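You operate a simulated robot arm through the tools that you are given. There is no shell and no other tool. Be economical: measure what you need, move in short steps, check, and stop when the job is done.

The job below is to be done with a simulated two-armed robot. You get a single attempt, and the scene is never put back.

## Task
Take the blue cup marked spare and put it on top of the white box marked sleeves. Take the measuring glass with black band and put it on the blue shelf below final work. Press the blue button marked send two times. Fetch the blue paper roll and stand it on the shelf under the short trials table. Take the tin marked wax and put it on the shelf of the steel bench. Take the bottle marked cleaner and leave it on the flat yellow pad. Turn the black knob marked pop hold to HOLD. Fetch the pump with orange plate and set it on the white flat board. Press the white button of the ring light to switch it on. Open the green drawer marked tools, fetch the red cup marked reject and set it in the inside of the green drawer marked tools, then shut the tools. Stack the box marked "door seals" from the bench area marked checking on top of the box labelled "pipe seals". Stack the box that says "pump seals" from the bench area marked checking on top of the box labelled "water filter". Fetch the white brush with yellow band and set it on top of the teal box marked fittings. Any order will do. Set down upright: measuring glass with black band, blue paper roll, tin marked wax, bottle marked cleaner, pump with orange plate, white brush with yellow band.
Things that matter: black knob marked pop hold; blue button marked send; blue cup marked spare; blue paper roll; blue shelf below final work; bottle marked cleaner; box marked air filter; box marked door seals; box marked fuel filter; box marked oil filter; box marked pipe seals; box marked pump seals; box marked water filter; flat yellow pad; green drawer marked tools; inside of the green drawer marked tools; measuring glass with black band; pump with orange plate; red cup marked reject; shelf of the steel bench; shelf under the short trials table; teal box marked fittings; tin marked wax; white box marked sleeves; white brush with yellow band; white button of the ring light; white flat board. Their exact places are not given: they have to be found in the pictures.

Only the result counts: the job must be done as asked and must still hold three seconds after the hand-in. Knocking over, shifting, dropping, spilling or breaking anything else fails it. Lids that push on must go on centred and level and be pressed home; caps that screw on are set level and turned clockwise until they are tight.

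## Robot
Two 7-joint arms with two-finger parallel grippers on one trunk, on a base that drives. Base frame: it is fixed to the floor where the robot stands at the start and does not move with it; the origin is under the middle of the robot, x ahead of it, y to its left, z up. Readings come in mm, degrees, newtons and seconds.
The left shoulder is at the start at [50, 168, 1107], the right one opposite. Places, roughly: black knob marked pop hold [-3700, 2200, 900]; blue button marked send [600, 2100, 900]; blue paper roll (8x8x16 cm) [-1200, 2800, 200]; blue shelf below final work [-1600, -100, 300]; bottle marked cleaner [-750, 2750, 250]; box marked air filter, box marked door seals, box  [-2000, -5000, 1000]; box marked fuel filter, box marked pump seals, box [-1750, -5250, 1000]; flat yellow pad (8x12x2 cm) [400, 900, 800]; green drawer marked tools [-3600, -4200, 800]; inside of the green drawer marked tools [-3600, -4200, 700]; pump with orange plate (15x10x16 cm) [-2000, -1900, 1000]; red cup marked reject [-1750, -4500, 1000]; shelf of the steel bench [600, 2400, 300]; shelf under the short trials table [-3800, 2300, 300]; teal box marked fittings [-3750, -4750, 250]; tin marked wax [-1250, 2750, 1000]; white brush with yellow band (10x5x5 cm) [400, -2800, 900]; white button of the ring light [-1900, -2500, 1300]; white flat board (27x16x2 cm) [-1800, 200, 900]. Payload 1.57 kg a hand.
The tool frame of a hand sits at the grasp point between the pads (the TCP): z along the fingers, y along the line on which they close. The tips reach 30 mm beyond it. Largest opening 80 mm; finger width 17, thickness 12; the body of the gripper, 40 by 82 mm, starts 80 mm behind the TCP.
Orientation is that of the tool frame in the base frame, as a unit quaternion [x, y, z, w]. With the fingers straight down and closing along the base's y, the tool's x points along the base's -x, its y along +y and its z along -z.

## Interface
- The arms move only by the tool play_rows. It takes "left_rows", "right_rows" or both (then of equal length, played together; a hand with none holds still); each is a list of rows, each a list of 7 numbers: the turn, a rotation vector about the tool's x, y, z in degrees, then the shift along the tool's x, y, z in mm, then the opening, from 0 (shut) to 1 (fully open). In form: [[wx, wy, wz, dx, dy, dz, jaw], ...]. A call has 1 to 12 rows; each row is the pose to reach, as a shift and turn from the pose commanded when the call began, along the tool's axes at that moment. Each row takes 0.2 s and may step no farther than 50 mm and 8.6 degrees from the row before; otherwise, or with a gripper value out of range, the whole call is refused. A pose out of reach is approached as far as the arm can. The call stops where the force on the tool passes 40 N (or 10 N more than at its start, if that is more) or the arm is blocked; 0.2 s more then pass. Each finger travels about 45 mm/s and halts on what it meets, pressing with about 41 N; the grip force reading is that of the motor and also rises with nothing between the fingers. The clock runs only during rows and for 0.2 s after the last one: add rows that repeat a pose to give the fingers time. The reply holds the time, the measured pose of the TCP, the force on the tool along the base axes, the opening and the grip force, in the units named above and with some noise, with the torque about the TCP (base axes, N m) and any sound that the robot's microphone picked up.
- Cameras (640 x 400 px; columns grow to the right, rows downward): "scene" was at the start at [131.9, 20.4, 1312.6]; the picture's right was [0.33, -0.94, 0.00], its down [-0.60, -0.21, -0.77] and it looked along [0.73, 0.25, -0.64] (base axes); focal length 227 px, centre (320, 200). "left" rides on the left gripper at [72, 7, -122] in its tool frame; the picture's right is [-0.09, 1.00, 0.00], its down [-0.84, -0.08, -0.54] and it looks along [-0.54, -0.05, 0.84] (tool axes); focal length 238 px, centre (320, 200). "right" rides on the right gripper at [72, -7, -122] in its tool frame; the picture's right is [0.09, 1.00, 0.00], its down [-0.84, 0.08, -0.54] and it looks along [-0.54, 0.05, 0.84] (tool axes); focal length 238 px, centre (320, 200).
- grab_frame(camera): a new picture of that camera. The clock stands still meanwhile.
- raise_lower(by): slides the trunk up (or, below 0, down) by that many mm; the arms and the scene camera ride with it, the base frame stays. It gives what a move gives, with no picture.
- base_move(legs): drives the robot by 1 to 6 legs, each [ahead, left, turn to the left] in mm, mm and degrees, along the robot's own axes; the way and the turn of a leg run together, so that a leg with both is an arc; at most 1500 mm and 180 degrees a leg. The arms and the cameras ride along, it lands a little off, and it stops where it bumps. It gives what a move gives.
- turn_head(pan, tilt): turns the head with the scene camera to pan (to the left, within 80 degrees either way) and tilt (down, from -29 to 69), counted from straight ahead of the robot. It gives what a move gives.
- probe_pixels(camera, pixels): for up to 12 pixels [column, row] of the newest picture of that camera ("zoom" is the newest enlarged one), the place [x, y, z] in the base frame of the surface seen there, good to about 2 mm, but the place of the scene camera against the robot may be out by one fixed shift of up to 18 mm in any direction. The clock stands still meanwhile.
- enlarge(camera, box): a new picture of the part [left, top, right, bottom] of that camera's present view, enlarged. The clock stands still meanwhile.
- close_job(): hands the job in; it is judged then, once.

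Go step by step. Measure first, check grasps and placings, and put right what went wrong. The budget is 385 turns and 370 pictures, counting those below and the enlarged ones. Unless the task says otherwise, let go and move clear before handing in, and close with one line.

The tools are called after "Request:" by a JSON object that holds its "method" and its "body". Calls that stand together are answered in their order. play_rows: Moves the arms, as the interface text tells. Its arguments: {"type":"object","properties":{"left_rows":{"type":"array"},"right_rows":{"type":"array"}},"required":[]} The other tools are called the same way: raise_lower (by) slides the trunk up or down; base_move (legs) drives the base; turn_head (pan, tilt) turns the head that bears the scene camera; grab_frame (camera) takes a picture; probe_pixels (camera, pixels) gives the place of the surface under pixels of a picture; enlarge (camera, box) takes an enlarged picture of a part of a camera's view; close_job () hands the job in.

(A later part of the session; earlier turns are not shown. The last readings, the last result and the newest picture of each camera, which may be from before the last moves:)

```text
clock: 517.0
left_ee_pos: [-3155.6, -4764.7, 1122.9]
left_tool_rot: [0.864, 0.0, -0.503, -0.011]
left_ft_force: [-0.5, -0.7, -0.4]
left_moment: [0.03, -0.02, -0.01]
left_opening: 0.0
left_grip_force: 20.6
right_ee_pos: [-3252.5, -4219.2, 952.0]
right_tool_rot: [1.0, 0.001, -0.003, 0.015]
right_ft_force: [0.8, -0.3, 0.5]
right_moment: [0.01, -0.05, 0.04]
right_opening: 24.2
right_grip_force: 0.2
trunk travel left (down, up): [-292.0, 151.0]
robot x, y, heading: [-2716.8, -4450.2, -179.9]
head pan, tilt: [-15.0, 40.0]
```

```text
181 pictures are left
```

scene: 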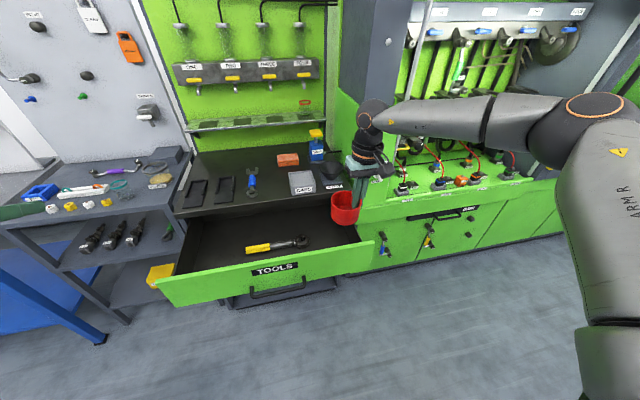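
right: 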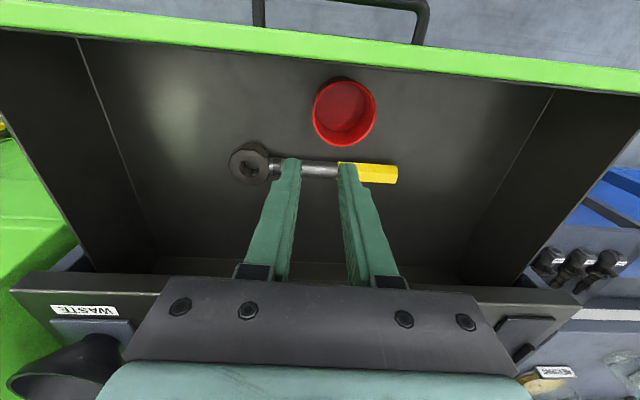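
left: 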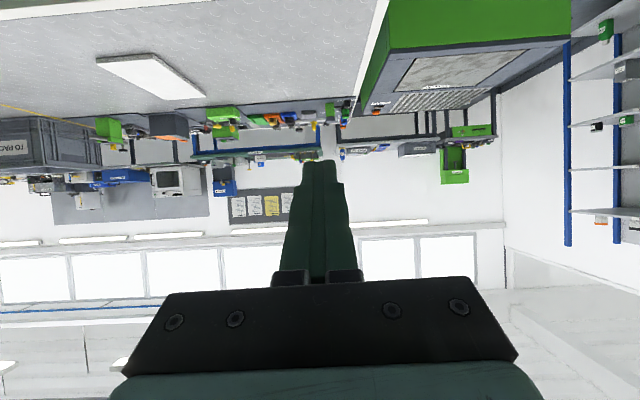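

The red cup stands in the drawer. Now closing it: back off, lower closed fingers to z≈833 (above the handle), and push the drawer face in.

Request:
{"method": "base_move", "body": {"legs": [[-160, 20, 0]]}}

Request:
{"method": "play_rows", "body": {"right_rows": [[0, 0, 0, 0, 0, 0, 0], [0, 0, 0, 0, 0, 0, 0], [0, 0, 0, 0, 0, 0, 0]]}}

Request:
{"method": "raise_lower", "body": {"by": -119}}

Request:
{"method": "base_move", "body": {"legs": [[330, 0, 0]]}}

Request:
{"method": "grab_frame", "body": {"camera": "scene"}}

```text
clock: 518.5
left_ee_pos: [-2998.6, -4782.4, 1122.6]
left_tool_rot: [0.864, -0.002, -0.504, -0.012]
left_ft_force: [0.7, 0.4, -0.3]
left_moment: [-0.03, 0.02, 0.0]
left_opening: 0.0
left_grip_force: 21.2
right_ee_pos: [-3092.6, -4237.2, 953.3]
right_tool_rot: [1.0, -0.002, -0.004, 0.016]
right_ft_force: [0.0, 0.1, 0.8]
right_moment: [-0.02, 0.0, 0.01]
right_opening: 23.9
right_grip_force: 0.0
trunk travel left (down, up): [-292.0, 151.0]
robot x, y, heading: [-2560.9, -4468.4, -179.9]
head pan, tilt: [-15.0, 40.0]
```

```text
clock: 519.3
left_ee_pos: [-2997.9, -4783.3, 1121.9]
left_tool_rot: [0.864, -0.001, -0.503, -0.011]
left_ft_force: [0.3, 0.6, 1.1]
left_moment: [0.01, 0.01, 0.01]
left_opening: 0.0
left_grip_force: 20.8
right_ee_pos: [-3092.6, -4237.2, 953.1]
right_tool_rot: [1.0, -0.002, -0.003, 0.016]
right_ft_force: [-0.8, 0.6, 0.8]
right_moment: [0.01, 0.02, -0.01]
right_opening: 0.0
right_grip_force: 20.9
trunk travel left (down, up): [-292.0, 151.0]
robot x, y, heading: [-2559.4, -4471.9, -179.8]
head pan, tilt: [-15.0, 40.0]
```

```text
clock: 520.8
left_ee_pos: [-2998.9, -4781.5, 1003.7]
left_tool_rot: [0.864, -0.002, -0.503, -0.012]
left_ft_force: [0.2, 0.9, 0.6]
left_moment: [0.0, -0.01, 0.01]
left_opening: 0.0
left_grip_force: 21.5
right_ee_pos: [-3093.1, -4236.0, 832.8]
right_tool_rot: [1.0, -0.001, -0.003, 0.016]
right_ft_force: [0.4, 0.1, 0.4]
right_moment: [-0.03, 0.02, -0.01]
right_opening: 0.2
right_grip_force: 21.3
trunk travel left (down, up): [-173.0, 270.0]
robot x, y, heading: [-2559.4, -4470.2, -179.9]
head pan, tilt: [-15.0, 40.0]
```

```text
clock: 522.9
left_ee_pos: [-3328.1, -4783.8, 1003.2]
left_tool_rot: [0.864, 0.0, -0.503, -0.011]
left_ft_force: [-1.0, -0.8, -0.1]
left_moment: [0.04, -0.02, 0.01]
left_opening: 0.0
left_grip_force: 21.0
right_ee_pos: [-3423.7, -4239.3, 834.9]
right_tool_rot: [1.0, 0.001, -0.003, 0.015]
right_ft_force: [0.5, 0.8, 0.4]
right_moment: [0.0, -0.03, 0.01]
right_opening: 0.0
right_grip_force: 21.0
trunk travel left (down, up): [-173.0, 270.0]
robot x, y, heading: [-2887.6, -4470.0, -180.1]
head pan, tilt: [-15.0, 40.0]
```

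```text
180 pictures are left
```

scene: 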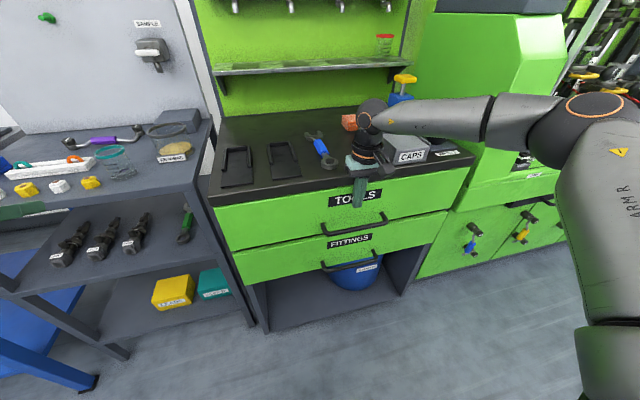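

Almost fully closed; pushing 10 mm more to the stop.

Request:
{"method": "base_move", "body": {"legs": [[14, 0, 0]]}}

Request:
{"method": "enlarge", "body": {"camera": "scene", "box": [200, 150, 480, 280]}}

```text
clock: 523.8
left_ee_pos: [-3337.7, -4783.4, 1004.2]
left_tool_rot: [0.864, -0.001, -0.504, -0.011]
left_ft_force: [0.1, 0.3, -0.7]
left_moment: [-0.01, 0.01, 0.01]
left_opening: 0.0
left_grip_force: 21.2
right_ee_pos: [-3426.1, -4239.1, 834.6]
right_tool_rot: [1.0, 0.001, 0.006, 0.016]
right_ft_force: [10.0, 0.3, 4.5]
right_moment: [0.04, 0.6, -0.1]
right_opening: 0.0
right_grip_force: 20.7
trunk travel left (down, up): [-173.0, 270.0]
robot x, y, heading: [-2895.1, -4470.9, -179.5]
head pan, tilt: [-15.0, 40.0]
stopped in leg 1: the force on the tool passed its limit (the readings are from after the stop); the commanded pose is now the measured one
```

```text
2.29 times, centred on (340, 215) of scene
```

zoom: 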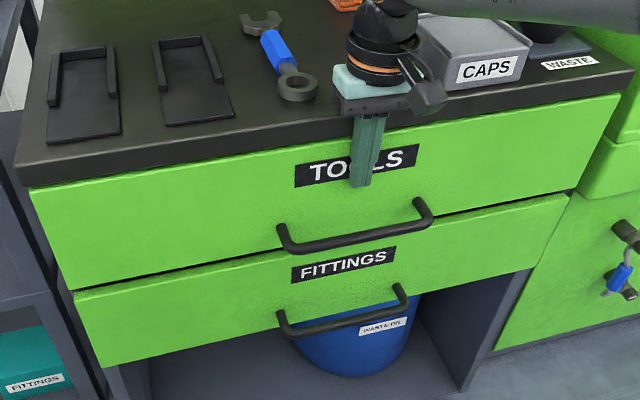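

The TOOLS drawer is shut, and the teal FITTINGS box is identified at lower left. Backing off and probing the teal box.

Request:
{"method": "base_move", "body": {"legs": [[-250, 0, 0]]}}

Request:
{"method": "turn_head", "body": {"pan": 15, "tilt": 35}}

Request:
{"method": "grab_frame", "body": {"camera": "scene"}}

```text
clock: 525.6
left_ee_pos: [-3089.3, -4784.8, 1003.3]
left_tool_rot: [0.864, 0.001, -0.503, -0.011]
left_ft_force: [-0.3, 0.5, 0.8]
left_moment: [0.01, -0.04, 0.01]
left_opening: 0.3
left_grip_force: 21.1
right_ee_pos: [-3179.6, -4239.6, 833.7]
right_tool_rot: [1.0, 0.001, 0.006, 0.016]
right_ft_force: [0.0, 0.8, 0.1]
right_moment: [0.0, -0.02, 0.02]
right_opening: 0.0
right_grip_force: 21.6
trunk travel left (down, up): [-173.0, 270.0]
robot x, y, heading: [-2650.2, -4469.0, -179.8]
head pan, tilt: [-15.0, 40.0]
```

```text
clock: 526.5
left_ee_pos: [-3089.2, -4783.5, 1003.0]
left_tool_rot: [0.864, 0.001, -0.503, -0.01]
left_ft_force: [-0.6, -0.5, -0.4]
left_moment: [0.06, -0.01, -0.01]
left_opening: 0.0
left_grip_force: 21.2
right_ee_pos: [-3179.9, -4238.9, 834.0]
right_tool_rot: [1.0, 0.001, 0.007, 0.015]
right_ft_force: [-0.5, -0.2, -0.2]
right_moment: [-0.01, -0.03, 0.0]
right_opening: 0.1
right_grip_force: 21.6
trunk travel left (down, up): [-173.0, 270.0]
robot x, y, heading: [-2650.8, -4470.3, -180.0]
head pan, tilt: [15.0, 35.0]
```

```text
178 pictures are left
```

scene: 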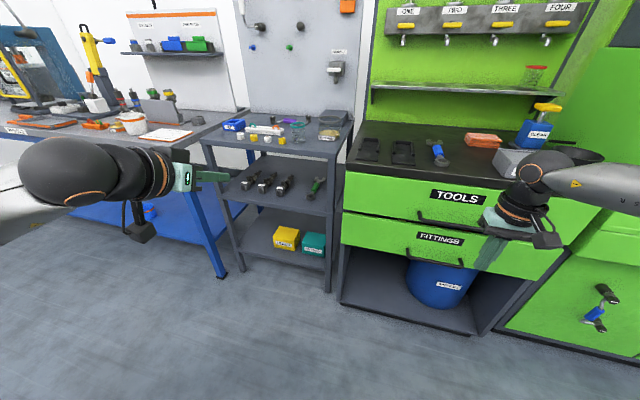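

Request:
{"method": "enlarge", "body": {"camera": "scene", "box": [250, 210, 350, 285]}}

Request:
{"method": "probe_pixels", "body": {"camera": "scene", "pixels": [[315, 237], [305, 236], [325, 238], [314, 245], [287, 232], [290, 262], [330, 275], [290, 190], [330, 200], [240, 195], [310, 258], [265, 265]]}}

```text
5.33 times, centred on (300, 248) of scene
```

zoom: 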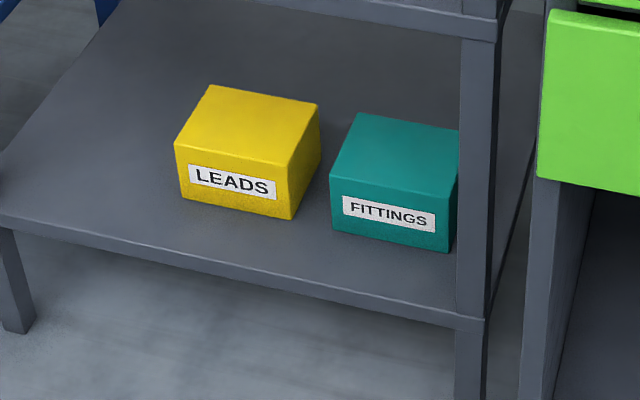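

```text
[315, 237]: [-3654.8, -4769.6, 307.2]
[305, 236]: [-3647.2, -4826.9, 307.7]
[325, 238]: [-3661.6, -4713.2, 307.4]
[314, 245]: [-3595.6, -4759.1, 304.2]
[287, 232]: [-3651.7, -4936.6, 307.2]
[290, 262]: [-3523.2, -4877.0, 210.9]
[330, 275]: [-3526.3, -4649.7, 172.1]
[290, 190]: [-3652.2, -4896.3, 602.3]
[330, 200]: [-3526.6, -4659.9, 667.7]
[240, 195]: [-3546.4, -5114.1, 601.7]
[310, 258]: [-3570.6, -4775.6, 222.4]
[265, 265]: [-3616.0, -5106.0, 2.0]
```

Teal box top is z≈307, centre ≈(-3655,-4765). Now the boxes: raising the trunk, turning to face +x, and viewing the labels.

Request:
{"method": "raise_lower", "body": {"by": 265}}

Request:
{"method": "base_move", "body": {"legs": [[0, 0, 90], [0, 0, 90], [0, -300, 0]]}}

Request:
{"method": "turn_head", "body": {"pan": -10, "tilt": 35}}

Request:
{"method": "grab_frame", "body": {"camera": "scene"}}

```text
clock: 529.3
left_ee_pos: [-3089.9, -4784.7, 1268.2]
left_tool_rot: [0.865, 0.001, -0.503, -0.01]
left_ft_force: [-0.3, 0.3, 0.1]
left_moment: [0.05, 0.0, -0.02]
left_opening: 0.0
left_grip_force: 20.9
right_ee_pos: [-3177.7, -4239.0, 1098.4]
right_tool_rot: [1.0, 0.001, 0.007, 0.015]
right_ft_force: [0.4, 0.7, 0.2]
right_moment: [0.0, -0.03, -0.05]
right_opening: 0.0
right_grip_force: 21.3
trunk travel left (down, up): [-438.0, 5.0]
robot x, y, heading: [-2646.3, -4467.2, -179.8]
head pan, tilt: [15.0, 35.0]
```

```text
clock: 539.0
left_ee_pos: [-2210.9, -4435.3, 1268.7]
left_tool_rot: [-0.02, 0.864, 0.001, 0.503]
left_ft_force: [0.4, -1.7, 0.5]
left_moment: [-0.03, 0.0, 0.02]
left_opening: 0.0
left_grip_force: 21.8
right_ee_pos: [-2094.7, -4975.1, 1098.4]
right_tool_rot: [-0.025, 1.0, 0.016, -0.008]
right_ft_force: [0.0, 0.2, -0.7]
right_moment: [0.01, 0.02, -0.02]
right_opening: 0.2
right_grip_force: 21.1
trunk travel left (down, up): [-438.0, 5.0]
robot x, y, heading: [-2634.1, -4768.9, 3.0]
head pan, tilt: [15.0, 35.0]
```

```text
clock: 539.9
left_ee_pos: [-2211.5, -4434.2, 1268.7]
left_tool_rot: [-0.02, 0.864, 0.001, 0.503]
left_ft_force: [-0.5, -0.1, 0.1]
left_moment: [0.01, -0.02, -0.04]
left_opening: 0.0
left_grip_force: 21.1
right_ee_pos: [-2096.8, -4976.0, 1097.8]
right_tool_rot: [-0.024, 1.0, 0.015, -0.006]
right_ft_force: [0.1, 0.0, 0.5]
right_moment: [-0.02, 0.01, 0.01]
right_opening: 0.0
right_grip_force: 20.8
trunk travel left (down, up): [-438.0, 5.0]
robot x, y, heading: [-2634.5, -4769.4, 2.6]
head pan, tilt: [-10.0, 35.0]
```

```text
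176 pictures are left
```

scene: 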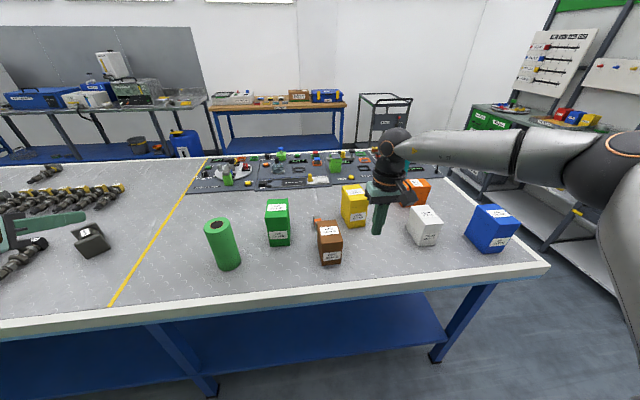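

Request:
{"method": "enlarge", "body": {"camera": "scene", "box": [255, 175, 385, 275]}}

Request:
{"method": "enlarge", "body": {"camera": "scene", "box": [390, 170, 520, 260]}}

Request:
{"method": "grab_frame", "body": {"camera": "right"}}

```text
4.00 times, centred on (320, 225) of scene
```

zoom: 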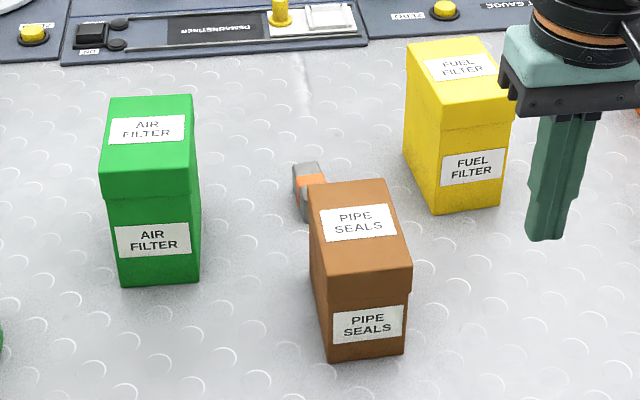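

```text
4.44 times, centred on (455, 215) of scene
```

zoom: 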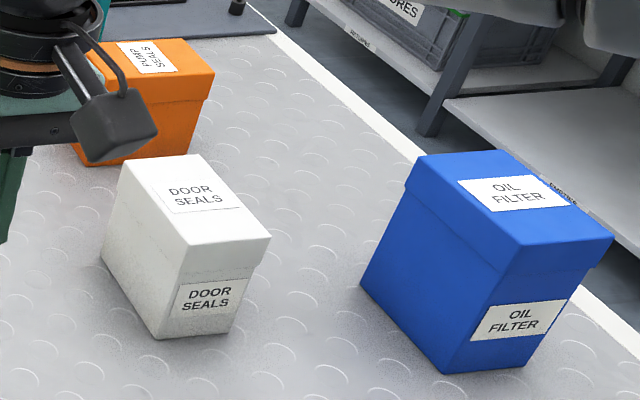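

```text
173 pictures are left
```

right: 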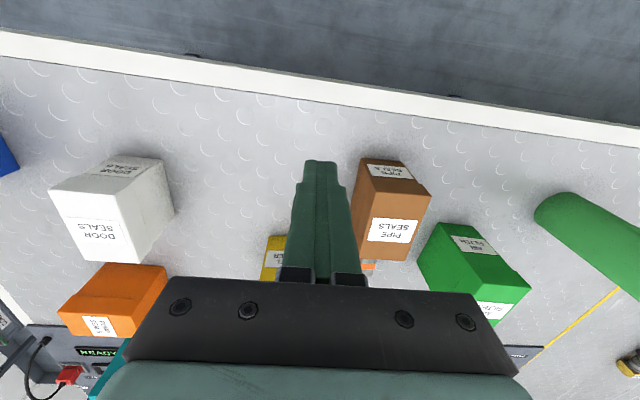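

Labels read: white = DOOR SEALS, brown = PIPE SEALS, orange = PUMP SEALS, blue = OIL FILTER, green = AIR FILTER, yellow = FUEL FILTER; teal should be WATER FILTER. Probing white and brown boxes' top corners.

Request:
{"method": "probe_pixels", "body": {"camera": "zoom", "pixels": [[128, 163], [203, 158], [266, 232], [190, 240], [195, 200], [150, 335], [215, 330], [120, 50], [210, 75]]}}

Request:
{"method": "probe_pixels", "body": {"camera": "right", "pixels": [[55, 190], [110, 186], [142, 260], [85, 255], [362, 200], [425, 205], [410, 255], [362, 250], [372, 165], [165, 200], [120, 160]]}}

```text
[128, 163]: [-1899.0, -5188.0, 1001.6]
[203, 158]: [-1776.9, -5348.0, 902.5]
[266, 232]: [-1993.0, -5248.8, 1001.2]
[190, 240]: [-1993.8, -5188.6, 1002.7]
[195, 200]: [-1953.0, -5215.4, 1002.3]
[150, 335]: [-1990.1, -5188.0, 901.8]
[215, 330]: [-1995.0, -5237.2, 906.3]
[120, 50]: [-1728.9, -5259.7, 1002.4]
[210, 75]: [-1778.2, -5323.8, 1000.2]
```

```text
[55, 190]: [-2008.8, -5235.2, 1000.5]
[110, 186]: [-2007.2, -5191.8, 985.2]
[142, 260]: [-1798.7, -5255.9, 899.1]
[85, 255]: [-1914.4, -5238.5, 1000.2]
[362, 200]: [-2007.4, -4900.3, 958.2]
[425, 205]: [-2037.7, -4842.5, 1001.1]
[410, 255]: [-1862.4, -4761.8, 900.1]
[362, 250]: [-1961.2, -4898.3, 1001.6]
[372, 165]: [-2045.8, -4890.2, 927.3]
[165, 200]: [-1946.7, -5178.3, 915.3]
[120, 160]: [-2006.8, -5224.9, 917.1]
```

White box centre ≈(-1960,-5210), 95×61 mm, top z 1001; brown centre ≈(-2000,-4868), top 1001. Lining up the right hand over the white box.

Request:
{"method": "base_move", "body": {"legs": [[0, 0, -2.8], [0, -215, 0], [120, 0, 0]]}}

Request:
{"method": "play_rows", "body": {"right_rows": [[0, 0, 0, 0, 0, 0, 0.5], [0, 0, 0, 0, 0, 0, 1], [0, 0, 0, 0, 0, 0, 1], [0, 0, 0, 0, 0, 0, 1]]}}

Request:
{"method": "grab_frame", "body": {"camera": "right"}}

```text
clock: 542.8
left_ee_pos: [-2077.4, -4671.5, 1268.2]
left_tool_rot: [0.003, 0.864, -0.012, 0.503]
left_ft_force: [1.2, -0.2, 0.1]
left_moment: [0.03, -0.04, 0.02]
left_opening: 0.1
left_grip_force: 21.3
right_ee_pos: [-1990.1, -5216.3, 1098.8]
right_tool_rot: [0.002, 1.0, 0.016, -0.007]
right_ft_force: [-0.3, 0.0, -0.2]
right_moment: [-0.05, 0.01, 0.05]
right_opening: 0.1
right_grip_force: 21.4
trunk travel left (down, up): [-438.0, 5.0]
robot x, y, heading: [-2519.0, -4983.9, -0.2]
head pan, tilt: [-10.0, 35.0]
```

```text
clock: 543.8
left_ee_pos: [-2078.1, -4671.6, 1267.7]
left_tool_rot: [0.002, 0.865, -0.012, 0.502]
left_ft_force: [-0.3, -0.7, -0.5]
left_moment: [-0.01, 0.0, -0.01]
left_opening: 0.0
left_grip_force: 21.6
right_ee_pos: [-1991.8, -5217.1, 1098.3]
right_tool_rot: [0.002, 1.0, 0.016, -0.006]
right_ft_force: [0.2, -0.3, 0.0]
right_moment: [0.01, 0.02, -0.01]
right_opening: 79.8
right_grip_force: 0.1
trunk travel left (down, up): [-438.0, 5.0]
robot x, y, heading: [-2518.2, -4986.7, -0.1]
head pan, tilt: [-10.0, 35.0]
```

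```text
172 pictures are left
```

right: 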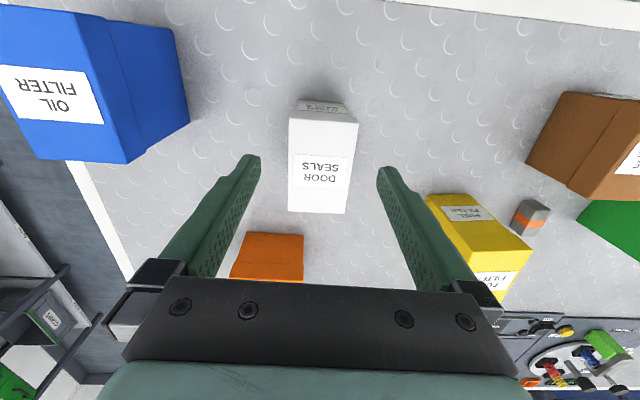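

Request:
{"method": "probe_pixels", "body": {"camera": "right", "pixels": [[291, 118], [355, 124], [343, 212], [290, 208], [320, 160], [232, 275], [300, 280], [302, 238], [250, 235]]}}

```text
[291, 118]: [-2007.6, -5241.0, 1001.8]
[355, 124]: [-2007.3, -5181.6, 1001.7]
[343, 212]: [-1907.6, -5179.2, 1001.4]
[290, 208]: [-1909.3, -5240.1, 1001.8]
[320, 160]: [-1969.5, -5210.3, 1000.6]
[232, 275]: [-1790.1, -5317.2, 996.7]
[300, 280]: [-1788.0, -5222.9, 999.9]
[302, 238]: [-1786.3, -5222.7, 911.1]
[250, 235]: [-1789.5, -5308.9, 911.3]
```

White box exact: centre (-1958,-5210), width 61. Moving base 33 ahead and 6 left, then lowering with the trunk.

Request:
{"method": "base_move", "body": {"legs": [[34, 6, 0]]}}

Request:
{"method": "raise_lower", "body": {"by": -70}}

Request:
{"method": "grab_frame", "body": {"camera": "right"}}

```text
clock: 544.7
left_ee_pos: [-2043.1, -4664.5, 1266.9]
left_tool_rot: [0.003, 0.864, -0.013, 0.503]
left_ft_force: [0.1, 0.6, -0.1]
left_moment: [0.01, 0.0, -0.01]
left_opening: 0.0
left_grip_force: 21.5
right_ee_pos: [-1956.1, -5210.5, 1098.0]
right_tool_rot: [0.001, 1.0, 0.015, -0.006]
right_ft_force: [1.3, -0.6, -0.5]
right_moment: [0.01, 0.03, 0.0]
right_opening: 80.0
right_grip_force: 0.1
trunk travel left (down, up): [-438.0, 5.0]
robot x, y, heading: [-2483.3, -4975.4, -0.1]
head pan, tilt: [-10.0, 35.0]
```

```text
clock: 545.8
left_ee_pos: [-2045.1, -4665.1, 1198.8]
left_tool_rot: [0.002, 0.864, -0.012, 0.504]
left_ft_force: [0.5, -0.1, 0.0]
left_moment: [0.02, 0.0, 0.0]
left_opening: 0.2
left_grip_force: 21.1
right_ee_pos: [-1956.9, -5209.4, 1029.6]
right_tool_rot: [0.001, 1.0, 0.017, -0.006]
right_ft_force: [-1.3, 1.1, 0.4]
right_moment: [-0.01, -0.02, 0.0]
right_opening: 79.9
right_grip_force: 0.1
trunk travel left (down, up): [-368.0, 75.0]
robot x, y, heading: [-2486.4, -4974.2, -0.3]
head pan, tilt: [-10.0, 35.0]
```

```text
171 pictures are left
```

right: 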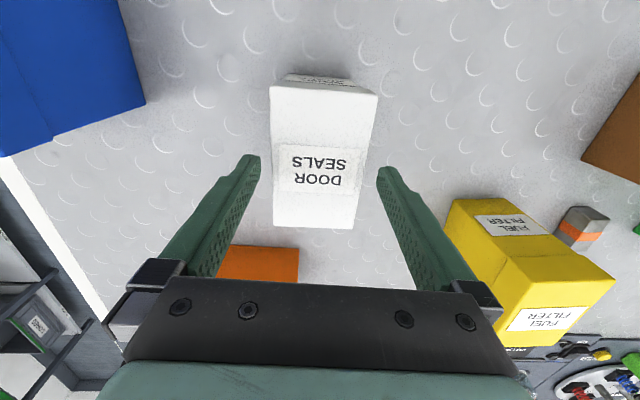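

Request:
{"method": "raise_lower", "body": {"by": -66}}

Request:
{"method": "play_rows", "body": {"right_rows": [[0, 0, 0, 0, 0, 0, 0.8], [0, 0, 0, 0, 0, 0, 0.6], [0, 0, 0, 0, 0, 0, 0.4], [0, 0, 0, 0, 0, 0, 0.4], [0, 0, 0, 0, 0, 0, 0.4]]}}

Request:
{"method": "raise_lower", "body": {"by": 175}}

Request:
{"method": "grab_frame", "body": {"camera": "right"}}

```text
clock: 546.8
left_ee_pos: [-2044.3, -4665.3, 1133.4]
left_tool_rot: [0.002, 0.864, -0.012, 0.504]
left_ft_force: [-0.1, -0.3, 0.3]
left_moment: [0.01, 0.02, 0.02]
left_opening: 0.0
left_grip_force: 20.7
right_ee_pos: [-1955.8, -5209.6, 964.4]
right_tool_rot: [0.001, 1.0, 0.016, -0.006]
right_ft_force: [0.0, 0.4, -0.2]
right_moment: [0.0, 0.04, 0.0]
right_opening: 80.1
right_grip_force: 0.0
trunk travel left (down, up): [-302.0, 141.0]
robot x, y, heading: [-2484.1, -4974.0, 0.0]
head pan, tilt: [-10.0, 35.0]
```

```text
clock: 548.0
left_ee_pos: [-2043.6, -4664.8, 1132.5]
left_tool_rot: [0.003, 0.864, -0.012, 0.504]
left_ft_force: [0.0, -0.3, -0.4]
left_moment: [-0.01, -0.01, 0.02]
left_opening: 0.1
left_grip_force: 21.0
right_ee_pos: [-1956.7, -5211.5, 963.8]
right_tool_rot: [0.001, 1.0, 0.015, -0.006]
right_ft_force: [0.3, -4.2, 4.1]
right_moment: [-0.44, 0.08, 0.09]
right_opening: 61.8
right_grip_force: 41.4
trunk travel left (down, up): [-302.0, 141.0]
robot x, y, heading: [-2483.0, -4978.3, -0.2]
head pan, tilt: [-10.0, 35.0]
```

```text
clock: 549.7
left_ee_pos: [-2043.3, -4665.9, 1272.6]
left_tool_rot: [0.002, 0.864, -0.011, 0.503]
left_ft_force: [-0.3, 0.2, 0.0]
left_moment: [-0.02, 0.07, 0.03]
left_opening: 0.0
left_grip_force: 21.1
right_ee_pos: [-1956.0, -5210.6, 1102.8]
right_tool_rot: [0.001, 1.0, 0.016, -0.007]
right_ft_force: [-0.3, 0.2, -1.5]
right_moment: [-0.02, 0.0, 0.02]
right_opening: 61.5
right_grip_force: 41.1
right hand out of reach, approached as far as the arm can: row 1
trunk travel left (down, up): [-443.0, 0.0]
robot x, y, heading: [-2481.4, -4972.3, -0.1]
head pan, tilt: [-10.0, 35.0]
```

```text
170 pictures are left
```

right: 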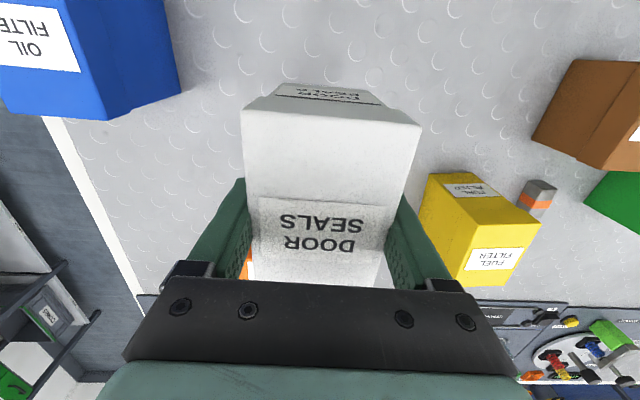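

Held. Moving it over toward the brown box (39 mm clearance) and re-measuring brown.

Request:
{"method": "base_move", "body": {"legs": [[-42, 0, 0], [0, 230, 0]]}}

Request:
{"method": "grab_frame", "body": {"camera": "right"}}

```text
clock: 551.9
left_ee_pos: [-2086.0, -4438.5, 1273.4]
left_tool_rot: [0.002, 0.864, -0.012, 0.503]
left_ft_force: [0.2, 0.0, -1.4]
left_moment: [-0.01, 0.02, -0.01]
left_opening: 0.1
left_grip_force: 21.5
right_ee_pos: [-1997.4, -4982.9, 1103.7]
right_tool_rot: [0.001, 1.0, 0.016, -0.006]
right_ft_force: [0.0, 0.4, -2.0]
right_moment: [-0.05, -0.03, 0.0]
right_opening: 62.0
right_grip_force: 40.9
trunk travel left (down, up): [-443.0, 0.0]
robot x, y, heading: [-2526.1, -4749.1, -0.1]
head pan, tilt: [-10.0, 35.0]
```

```text
169 pictures are left
```

right: 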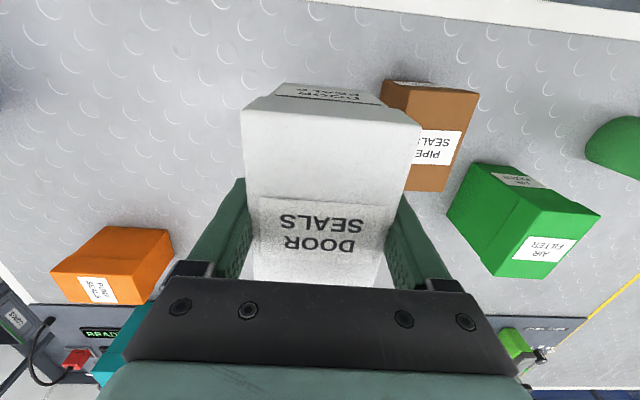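

Request:
{"method": "probe_pixels", "body": {"camera": "right", "pixels": [[384, 84], [477, 95], [442, 190], [405, 186], [440, 130], [395, 82], [470, 110]]}}

```text
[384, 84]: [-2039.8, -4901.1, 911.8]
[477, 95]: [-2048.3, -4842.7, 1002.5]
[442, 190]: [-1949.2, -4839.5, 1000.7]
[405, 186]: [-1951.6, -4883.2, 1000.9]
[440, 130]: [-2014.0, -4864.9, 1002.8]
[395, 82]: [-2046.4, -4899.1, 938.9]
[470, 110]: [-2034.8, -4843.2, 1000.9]
```

Brown top: centre (-1999,-4871), z 1001. Strafing left 112 mm and lowering onto it.

Request:
{"method": "base_move", "body": {"legs": [[0, 112, 0]]}}

Request:
{"method": "raise_lower", "body": {"by": -30}}

Request:
{"method": "grab_frame", "body": {"camera": "right"}}

Request:
{"method": "enlarge", "body": {"camera": "scene", "box": [280, 140, 440, 280]}}

```text
clock: 553.1
left_ee_pos: [-2085.9, -4322.1, 1273.5]
left_tool_rot: [0.002, 0.865, -0.012, 0.502]
left_ft_force: [0.6, 0.4, -0.2]
left_moment: [-0.01, -0.02, 0.02]
left_opening: 0.1
left_grip_force: 21.2
right_ee_pos: [-1998.1, -4867.9, 1103.2]
right_tool_rot: [0.002, 1.0, 0.016, -0.007]
right_ft_force: [-1.1, 0.7, -1.6]
right_moment: [-0.04, 0.0, 0.02]
right_opening: 61.8
right_grip_force: 40.9
trunk travel left (down, up): [-443.0, 0.0]
robot x, y, heading: [-2526.5, -4636.4, -0.1]
head pan, tilt: [-10.0, 35.0]
```

```text
clock: 553.9
left_ee_pos: [-2084.7, -4323.2, 1242.9]
left_tool_rot: [0.002, 0.864, -0.012, 0.503]
left_ft_force: [-0.6, -0.3, 0.1]
left_moment: [-0.01, -0.01, 0.0]
left_opening: 0.1
left_grip_force: 21.3
right_ee_pos: [-1998.0, -4869.0, 1074.2]
right_tool_rot: [0.001, 1.0, 0.016, -0.007]
right_ft_force: [-0.4, 0.0, -0.2]
right_moment: [0.03, 0.02, 0.01]
right_opening: 61.7
right_grip_force: 41.0
trunk travel left (down, up): [-413.0, 30.0]
robot x, y, heading: [-2525.1, -4637.3, -0.0]
head pan, tilt: [-10.0, 35.0]
```

```text
168 pictures are left
```

right: 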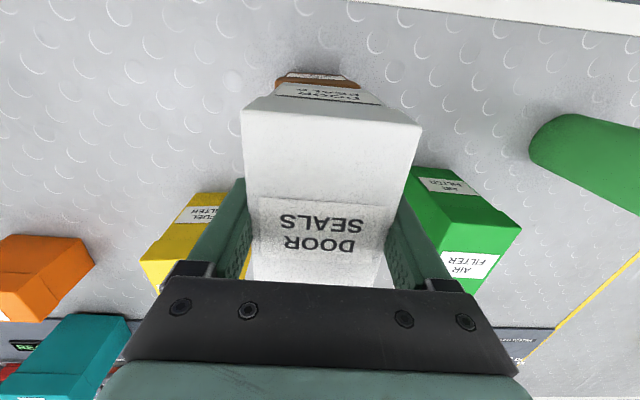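

```text
2.86 times, centred on (360, 210) of scene
```

zoom: 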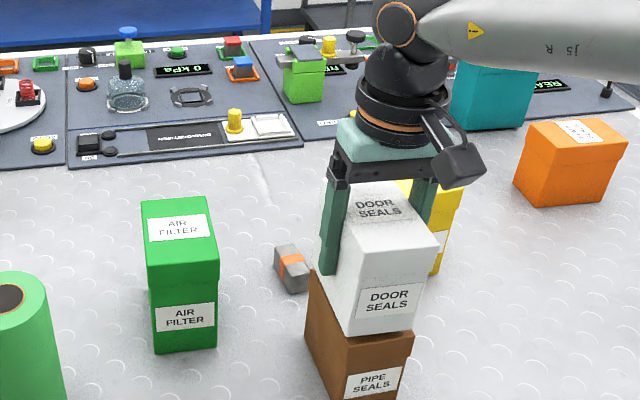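

Request:
{"method": "raise_lower", "body": {"by": -8}}

Request:
{"method": "raise_lower", "body": {"by": -2.5}}

```text
clock: 554.5
left_ee_pos: [-2086.6, -4322.9, 1236.0]
left_tool_rot: [0.002, 0.864, -0.012, 0.503]
left_ft_force: [0.2, -0.8, -0.1]
left_moment: [-0.01, 0.0, 0.0]
left_opening: 0.0
left_grip_force: 21.3
right_ee_pos: [-1998.1, -4867.6, 1065.9]
right_tool_rot: [0.0, 1.0, 0.015, -0.006]
right_ft_force: [0.0, 0.1, -1.2]
right_moment: [0.02, 0.01, 0.0]
right_opening: 61.5
right_grip_force: 41.5
trunk travel left (down, up): [-405.0, 38.0]
robot x, y, heading: [-2525.9, -4634.3, -0.0]
head pan, tilt: [-10.0, 35.0]
```

```text
clock: 555.0
left_ee_pos: [-2084.7, -4323.7, 1233.7]
left_tool_rot: [0.002, 0.864, -0.012, 0.504]
left_ft_force: [-0.6, -0.3, -0.7]
left_moment: [0.0, -0.01, 0.02]
left_opening: 0.1
left_grip_force: 21.1
right_ee_pos: [-1997.6, -4868.6, 1063.5]
right_tool_rot: [0.002, 1.0, 0.015, -0.006]
right_ft_force: [-0.4, -0.7, 0.0]
right_moment: [-0.05, 0.01, -0.01]
right_opening: 61.6
right_grip_force: 41.4
trunk travel left (down, up): [-402.0, 40.0]
robot x, y, heading: [-2527.8, -4633.0, -0.1]
head pan, tilt: [-10.0, 35.0]
```

Request:
{"method": "raise_lower", "body": {"by": -2}}

```text
clock: 555.5
left_ee_pos: [-2086.0, -4324.4, 1231.0]
left_tool_rot: [0.002, 0.864, -0.011, 0.504]
left_ft_force: [0.4, 0.0, 0.5]
left_moment: [-0.02, -0.01, 0.01]
left_opening: 0.1
left_grip_force: 21.2
right_ee_pos: [-1996.2, -4868.3, 1062.5]
right_tool_rot: [0.001, 1.0, 0.016, -0.005]
right_ft_force: [0.4, -0.8, 9.2]
right_moment: [-0.4, 0.39, -0.03]
right_opening: 61.6
right_grip_force: 41.5
trunk travel left (down, up): [-400.0, 42.0]
robot x, y, heading: [-2528.3, -4632.9, 0.1]
head pan, tilt: [-10.0, 35.0]
```

Contact (≈10 N). Opening and lifting off.

Request:
{"method": "play_rows", "body": {"right_rows": [[0, 0, 0, 0, 0, 0, 0.85], [0, 0, 0, 0, 0, 0, 0.95], [0, 0, 0, 0, 0, 0, 1], [0, 0, 0, 0, 0, 0, 1], [0, 0, 0, 0, 0, -25, 1], [0, 0, 0, 0, 0, -60, 1], [0, 0, 0, 0, 0, -100, 1], [0, 0, 0, 0, 0, -100, 1]]}}

Request:
{"method": "grab_frame", "body": {"camera": "right"}}

Request:
{"method": "enlarge", "body": {"camera": "scene", "box": [280, 140, 440, 280]}}

```text
clock: 557.3
left_ee_pos: [-2085.6, -4323.6, 1230.4]
left_tool_rot: [0.002, 0.864, -0.012, 0.503]
left_ft_force: [-0.1, -0.2, 0.6]
left_moment: [0.0, 0.04, 0.01]
left_opening: 0.0
left_grip_force: 21.3
right_ee_pos: [-1994.5, -4871.4, 1162.2]
right_tool_rot: [0.001, 1.0, 0.017, -0.007]
right_ft_force: [0.5, -0.9, 0.1]
right_moment: [-0.04, 0.0, -0.04]
right_opening: 80.0
right_grip_force: 0.1
trunk travel left (down, up): [-400.0, 42.0]
robot x, y, heading: [-2526.9, -4635.6, 0.0]
head pan, tilt: [-10.0, 35.0]
```

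```text
166 pictures are left
```

right: 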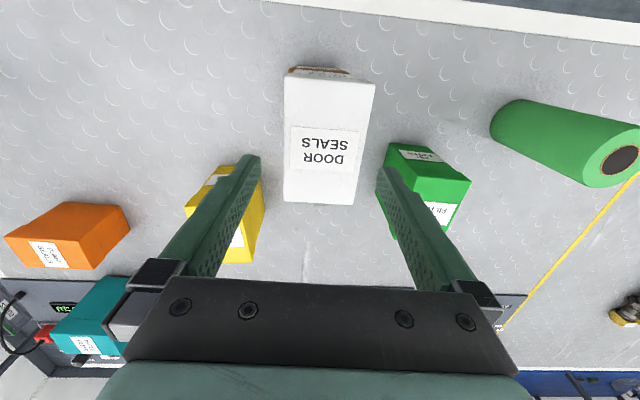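

```text
2.86 times, centred on (360, 210) of scene
```

zoom: 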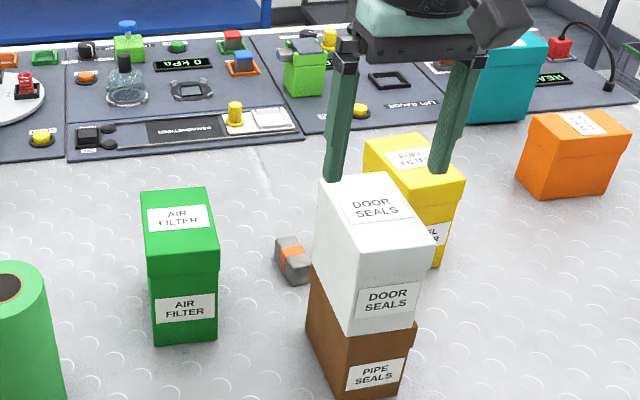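

Door seals is stacked on pipe seals. Now zooming on the orange and teal boxes from the right camera.

Request:
{"method": "enlarge", "body": {"camera": "right", "box": [0, 190, 150, 370]}}

Request:
{"method": "probe_pixels", "body": {"camera": "right", "pixels": [[10, 240], [62, 205], [110, 235], [120, 210], [60, 265], [60, 325], [110, 280], [100, 340], [70, 310]]}}

Request:
{"method": "enlarge", "body": {"camera": "scene", "box": [400, 130, 560, 240]}}

```text
2.22 times, centred on (75, 280) of right
```

zoom: 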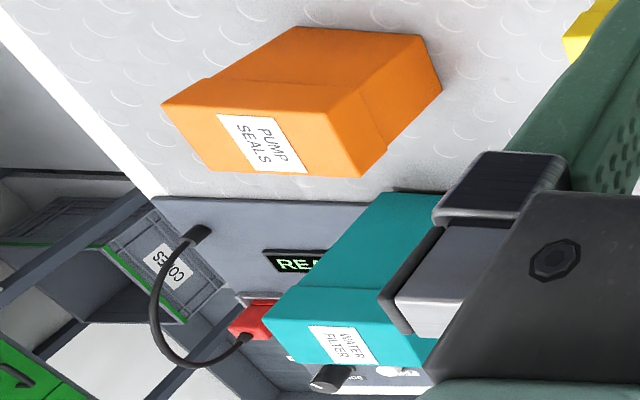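

```text
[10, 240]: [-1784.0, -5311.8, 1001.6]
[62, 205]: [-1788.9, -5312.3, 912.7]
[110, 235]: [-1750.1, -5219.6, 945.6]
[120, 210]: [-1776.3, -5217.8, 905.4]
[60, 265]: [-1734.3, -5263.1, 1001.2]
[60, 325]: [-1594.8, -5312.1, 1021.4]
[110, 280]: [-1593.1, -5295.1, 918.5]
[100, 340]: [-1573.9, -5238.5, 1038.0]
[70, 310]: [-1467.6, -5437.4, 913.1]
```

```text
3.64 times, centred on (480, 185) of scene
```

zoom: 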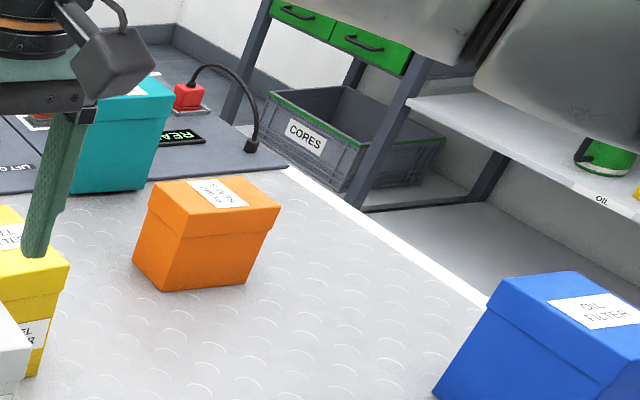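

Teal = WATER FILTER. Both have to be reached from the table's end. Probing the table end edge and the stores unit beyond it.

Request:
{"method": "probe_pixels", "body": {"camera": "zoom", "pixels": [[380, 228], [300, 175], [470, 285], [420, 115], [640, 225], [560, 190], [350, 205], [330, 190], [500, 215], [395, 60], [500, 260], [150, 150]]}}

Request:
{"method": "turn_head", "body": {"pan": -60, "tilt": 30}}

Request:
{"method": "grab_frame", "body": {"camera": "scene"}}

```text
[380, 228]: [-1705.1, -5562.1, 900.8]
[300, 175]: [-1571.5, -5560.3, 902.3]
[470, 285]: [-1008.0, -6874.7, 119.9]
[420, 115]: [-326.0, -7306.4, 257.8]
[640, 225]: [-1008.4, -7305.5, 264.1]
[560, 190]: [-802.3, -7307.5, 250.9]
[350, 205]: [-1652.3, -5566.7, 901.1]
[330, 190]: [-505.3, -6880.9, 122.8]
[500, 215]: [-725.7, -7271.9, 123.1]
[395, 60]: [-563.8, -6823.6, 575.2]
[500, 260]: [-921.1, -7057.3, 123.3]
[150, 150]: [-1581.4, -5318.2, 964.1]
```

```text
clock: 558.5
left_ee_pos: [-2084.8, -4323.4, 1231.7]
left_tool_rot: [0.002, 0.864, -0.011, 0.503]
left_ft_force: [0.1, -0.1, -0.6]
left_moment: [-0.02, -0.01, 0.01]
left_opening: 0.1
left_grip_force: 21.4
right_ee_pos: [-1995.0, -4872.0, 1163.2]
right_tool_rot: [0.001, 1.0, 0.015, -0.006]
right_ft_force: [-0.6, 0.1, 0.0]
right_moment: [0.0, -0.01, 0.0]
right_opening: 79.9
right_grip_force: 0.1
trunk travel left (down, up): [-400.0, 42.0]
robot x, y, heading: [-2527.8, -4635.4, 0.1]
head pan, tilt: [-60.0, 30.0]
```

```text
162 pictures are left
```

scene: 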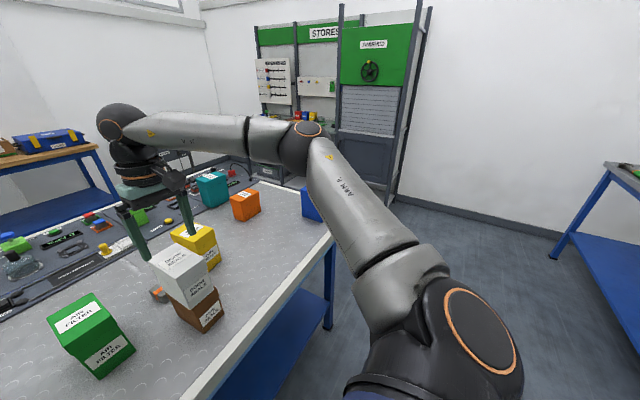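

The table end is at y=-5562 and the stores unit is ~1.25 m beyond. Probing the stores' near post and the right-hand blue table before driving around.

Request:
{"method": "probe_pixels", "body": {"camera": "scene", "pixels": [[391, 198], [395, 120], [350, 150], [556, 255], [605, 175], [330, 325], [215, 190], [245, 205]]}}

```text
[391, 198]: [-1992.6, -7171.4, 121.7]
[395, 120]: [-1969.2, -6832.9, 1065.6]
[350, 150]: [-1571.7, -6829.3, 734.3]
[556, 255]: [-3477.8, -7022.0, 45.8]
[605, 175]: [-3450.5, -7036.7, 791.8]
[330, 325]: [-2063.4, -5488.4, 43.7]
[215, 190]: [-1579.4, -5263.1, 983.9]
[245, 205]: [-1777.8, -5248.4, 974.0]
```

Driving around: back out, strafe to y≈-6195, turn to face +y, and move to x≈-1991 in front of the table's end.

Request:
{"method": "base_move", "body": {"legs": [[-280, 0, 0], [0, -1480, 0], [200, -80, 0], [0, 0, 90]]}}

Request:
{"method": "base_move", "body": {"legs": [[0, -600, 0]]}}

Request:
{"method": "turn_head", "body": {"pan": -15, "tilt": 30}}

Request:
{"method": "grab_frame", "body": {"camera": "scene"}}

```text
clock: 572.3
left_ee_pos: [-2888.7, -5735.7, 1230.6]
left_tool_rot: [-0.609, 0.613, 0.347, 0.365]
left_ft_force: [-0.3, -0.1, 0.3]
left_moment: [0.0, 0.02, 0.02]
left_opening: 0.0
left_grip_force: 21.3
right_ee_pos: [-2338.9, -5647.6, 1162.1]
right_tool_rot: [-0.706, 0.708, 0.007, -0.016]
right_ft_force: [-0.8, -0.1, 0.3]
right_moment: [-0.04, -0.03, -0.01]
right_opening: 80.0
right_grip_force: 0.0
trunk travel left (down, up): [-400.0, 42.0]
robot x, y, heading: [-2581.8, -6179.0, 90.3]
head pan, tilt: [-60.0, 30.0]
```

```text
clock: 575.8
left_ee_pos: [-2283.3, -5738.6, 1231.0]
left_tool_rot: [-0.609, 0.613, 0.347, 0.364]
left_ft_force: [-1.4, 0.6, 0.2]
left_moment: [0.0, -0.04, 0.0]
left_opening: 0.1
left_grip_force: 21.7
right_ee_pos: [-1736.5, -5648.8, 1163.5]
right_tool_rot: [-0.706, 0.708, 0.007, -0.016]
right_ft_force: [-0.3, -0.4, 0.2]
right_moment: [-0.03, -0.02, 0.03]
right_opening: 80.0
right_grip_force: 0.0
trunk travel left (down, up): [-400.0, 42.0]
robot x, y, heading: [-1972.7, -6178.4, 90.1]
head pan, tilt: [-60.0, 30.0]
```

```text
clock: 576.9
left_ee_pos: [-2283.4, -5738.3, 1231.0]
left_tool_rot: [-0.609, 0.613, 0.347, 0.364]
left_ft_force: [0.2, 0.8, 0.6]
left_moment: [0.01, 0.02, -0.02]
left_opening: 0.0
left_grip_force: 21.9
right_ee_pos: [-1735.8, -5648.0, 1162.6]
right_tool_rot: [-0.706, 0.708, 0.007, -0.015]
right_ft_force: [-0.8, -1.0, 0.2]
right_moment: [0.0, 0.0, 0.02]
right_opening: 80.0
right_grip_force: 0.1
trunk travel left (down, up): [-400.0, 42.0]
robot x, y, heading: [-1974.7, -6180.0, 89.9]
head pan, tilt: [-15.0, 30.0]
```

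```text
161 pictures are left
```

scene: 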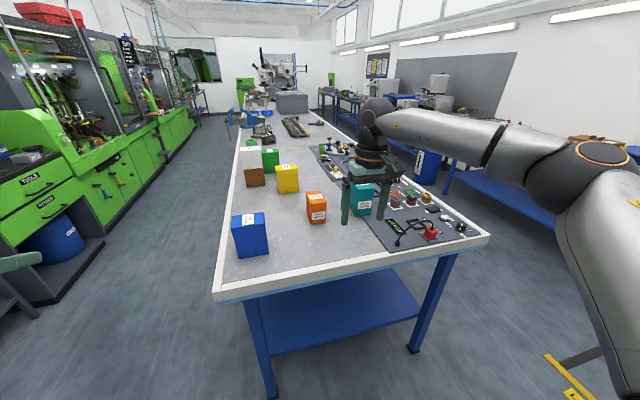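

Driving ahead 300 mm (hand at z 1163, clear of boxes) and measuring orange and teal.

Request:
{"method": "base_move", "body": {"legs": [[300, 18, 0]]}}

Request:
{"method": "grab_frame", "body": {"camera": "right"}}

```text
clock: 578.9
left_ee_pos: [-2304.2, -5437.0, 1230.9]
left_tool_rot: [-0.61, 0.612, 0.348, 0.363]
left_ft_force: [0.1, -0.3, 0.2]
left_moment: [0.0, 0.0, -0.01]
left_opening: 0.0
left_grip_force: 21.0
right_ee_pos: [-1757.2, -5344.4, 1161.5]
right_tool_rot: [0.707, -0.707, -0.007, 0.016]
right_ft_force: [-0.6, 0.0, 0.0]
right_moment: [0.0, -0.02, 0.01]
right_opening: 80.0
right_grip_force: 0.1
trunk travel left (down, up): [-400.0, 42.0]
robot x, y, heading: [-1990.8, -5876.0, 90.3]
head pan, tilt: [-15.0, 30.0]
```

```text
160 pictures are left
```

right: 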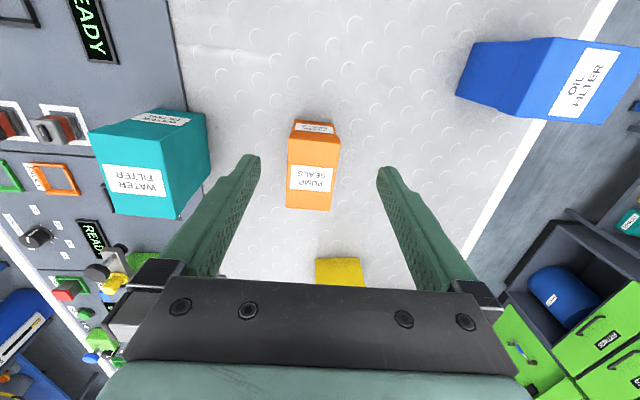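

Request:
{"method": "probe_pixels", "body": {"camera": "right", "pixels": [[290, 137], [338, 140], [330, 208], [288, 206], [312, 175], [92, 133], [168, 140], [178, 215], [115, 208], [135, 160], [205, 115], [130, 115]]}}

Request:
{"method": "enlarge", "body": {"camera": "right", "box": [80, 100, 220, 230]}}

```text
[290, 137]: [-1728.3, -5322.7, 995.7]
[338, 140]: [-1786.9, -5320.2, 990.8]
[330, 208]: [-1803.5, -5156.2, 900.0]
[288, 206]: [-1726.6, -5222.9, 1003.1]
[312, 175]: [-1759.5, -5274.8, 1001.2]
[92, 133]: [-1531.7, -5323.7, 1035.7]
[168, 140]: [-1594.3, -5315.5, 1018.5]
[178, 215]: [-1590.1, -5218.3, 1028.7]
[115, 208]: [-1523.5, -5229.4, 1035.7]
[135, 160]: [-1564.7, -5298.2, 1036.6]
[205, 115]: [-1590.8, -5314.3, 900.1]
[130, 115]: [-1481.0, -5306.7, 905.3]
```

```text
3.08 times, centred on (150, 165) of right
```

zoom: 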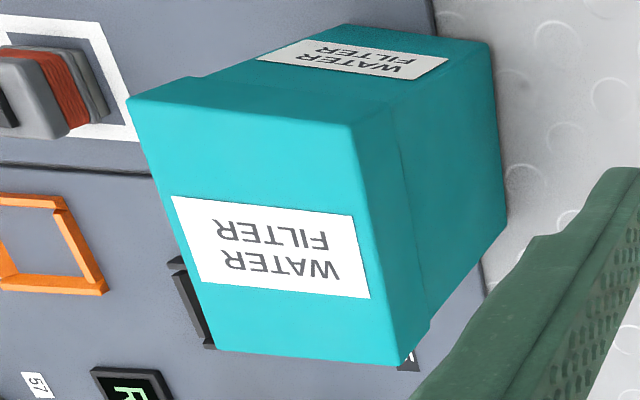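

Orange: centre (-1757.5,-5272), top 1001.5; teal: centre ≈(-1560,-5272), top 1036. Driving 72 mm, then lowering over the orange box.

Request:
{"method": "base_move", "body": {"legs": [[72, 0, -0.3]]}}

Request:
{"method": "raise_lower", "body": {"by": -110}}

Request:
{"method": "grab_frame", "body": {"camera": "right"}}

```text
clock: 580.0
left_ee_pos: [-2302.2, -5364.4, 1230.0]
left_tool_rot: [-0.608, 0.614, 0.347, 0.365]
left_ft_force: [-0.4, 0.3, 0.1]
left_moment: [0.01, -0.01, -0.01]
left_opening: 0.0
left_grip_force: 20.7
right_ee_pos: [-1753.4, -5275.3, 1161.4]
right_tool_rot: [-0.706, 0.708, 0.007, -0.017]
right_ft_force: [0.6, 0.5, -0.4]
right_moment: [-0.01, 0.01, 0.02]
right_opening: 80.2
right_grip_force: 0.0
trunk travel left (down, up): [-400.0, 42.0]
robot x, y, heading: [-1990.2, -5806.9, 89.9]
head pan, tilt: [-15.0, 30.0]
```

```text
clock: 581.4
left_ee_pos: [-2300.2, -5364.4, 1120.3]
left_tool_rot: [-0.609, 0.613, 0.348, 0.365]
left_ft_force: [-0.2, 0.3, 0.0]
left_moment: [0.01, 0.0, 0.01]
left_opening: 0.0
left_grip_force: 21.6
right_ee_pos: [-1752.3, -5276.1, 1052.3]
right_tool_rot: [-0.705, 0.709, 0.007, -0.015]
right_ft_force: [0.0, 0.1, 0.4]
right_moment: [0.01, -0.02, -0.02]
right_opening: 80.2
right_grip_force: 0.1
trunk travel left (down, up): [-290.0, 152.0]
robot x, y, heading: [-1989.9, -5806.0, 89.7]
head pan, tilt: [-15.0, 30.0]
```

```text
158 pictures are left
```

right: 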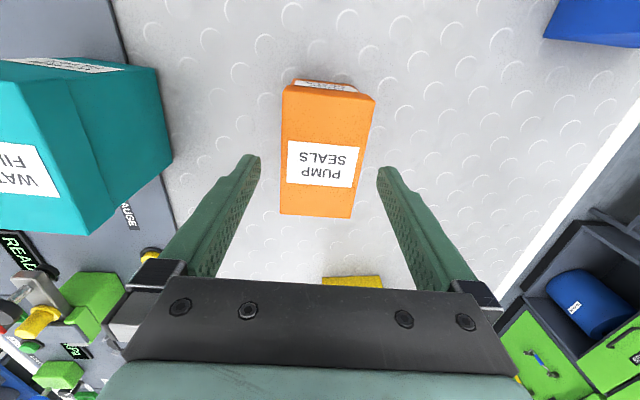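

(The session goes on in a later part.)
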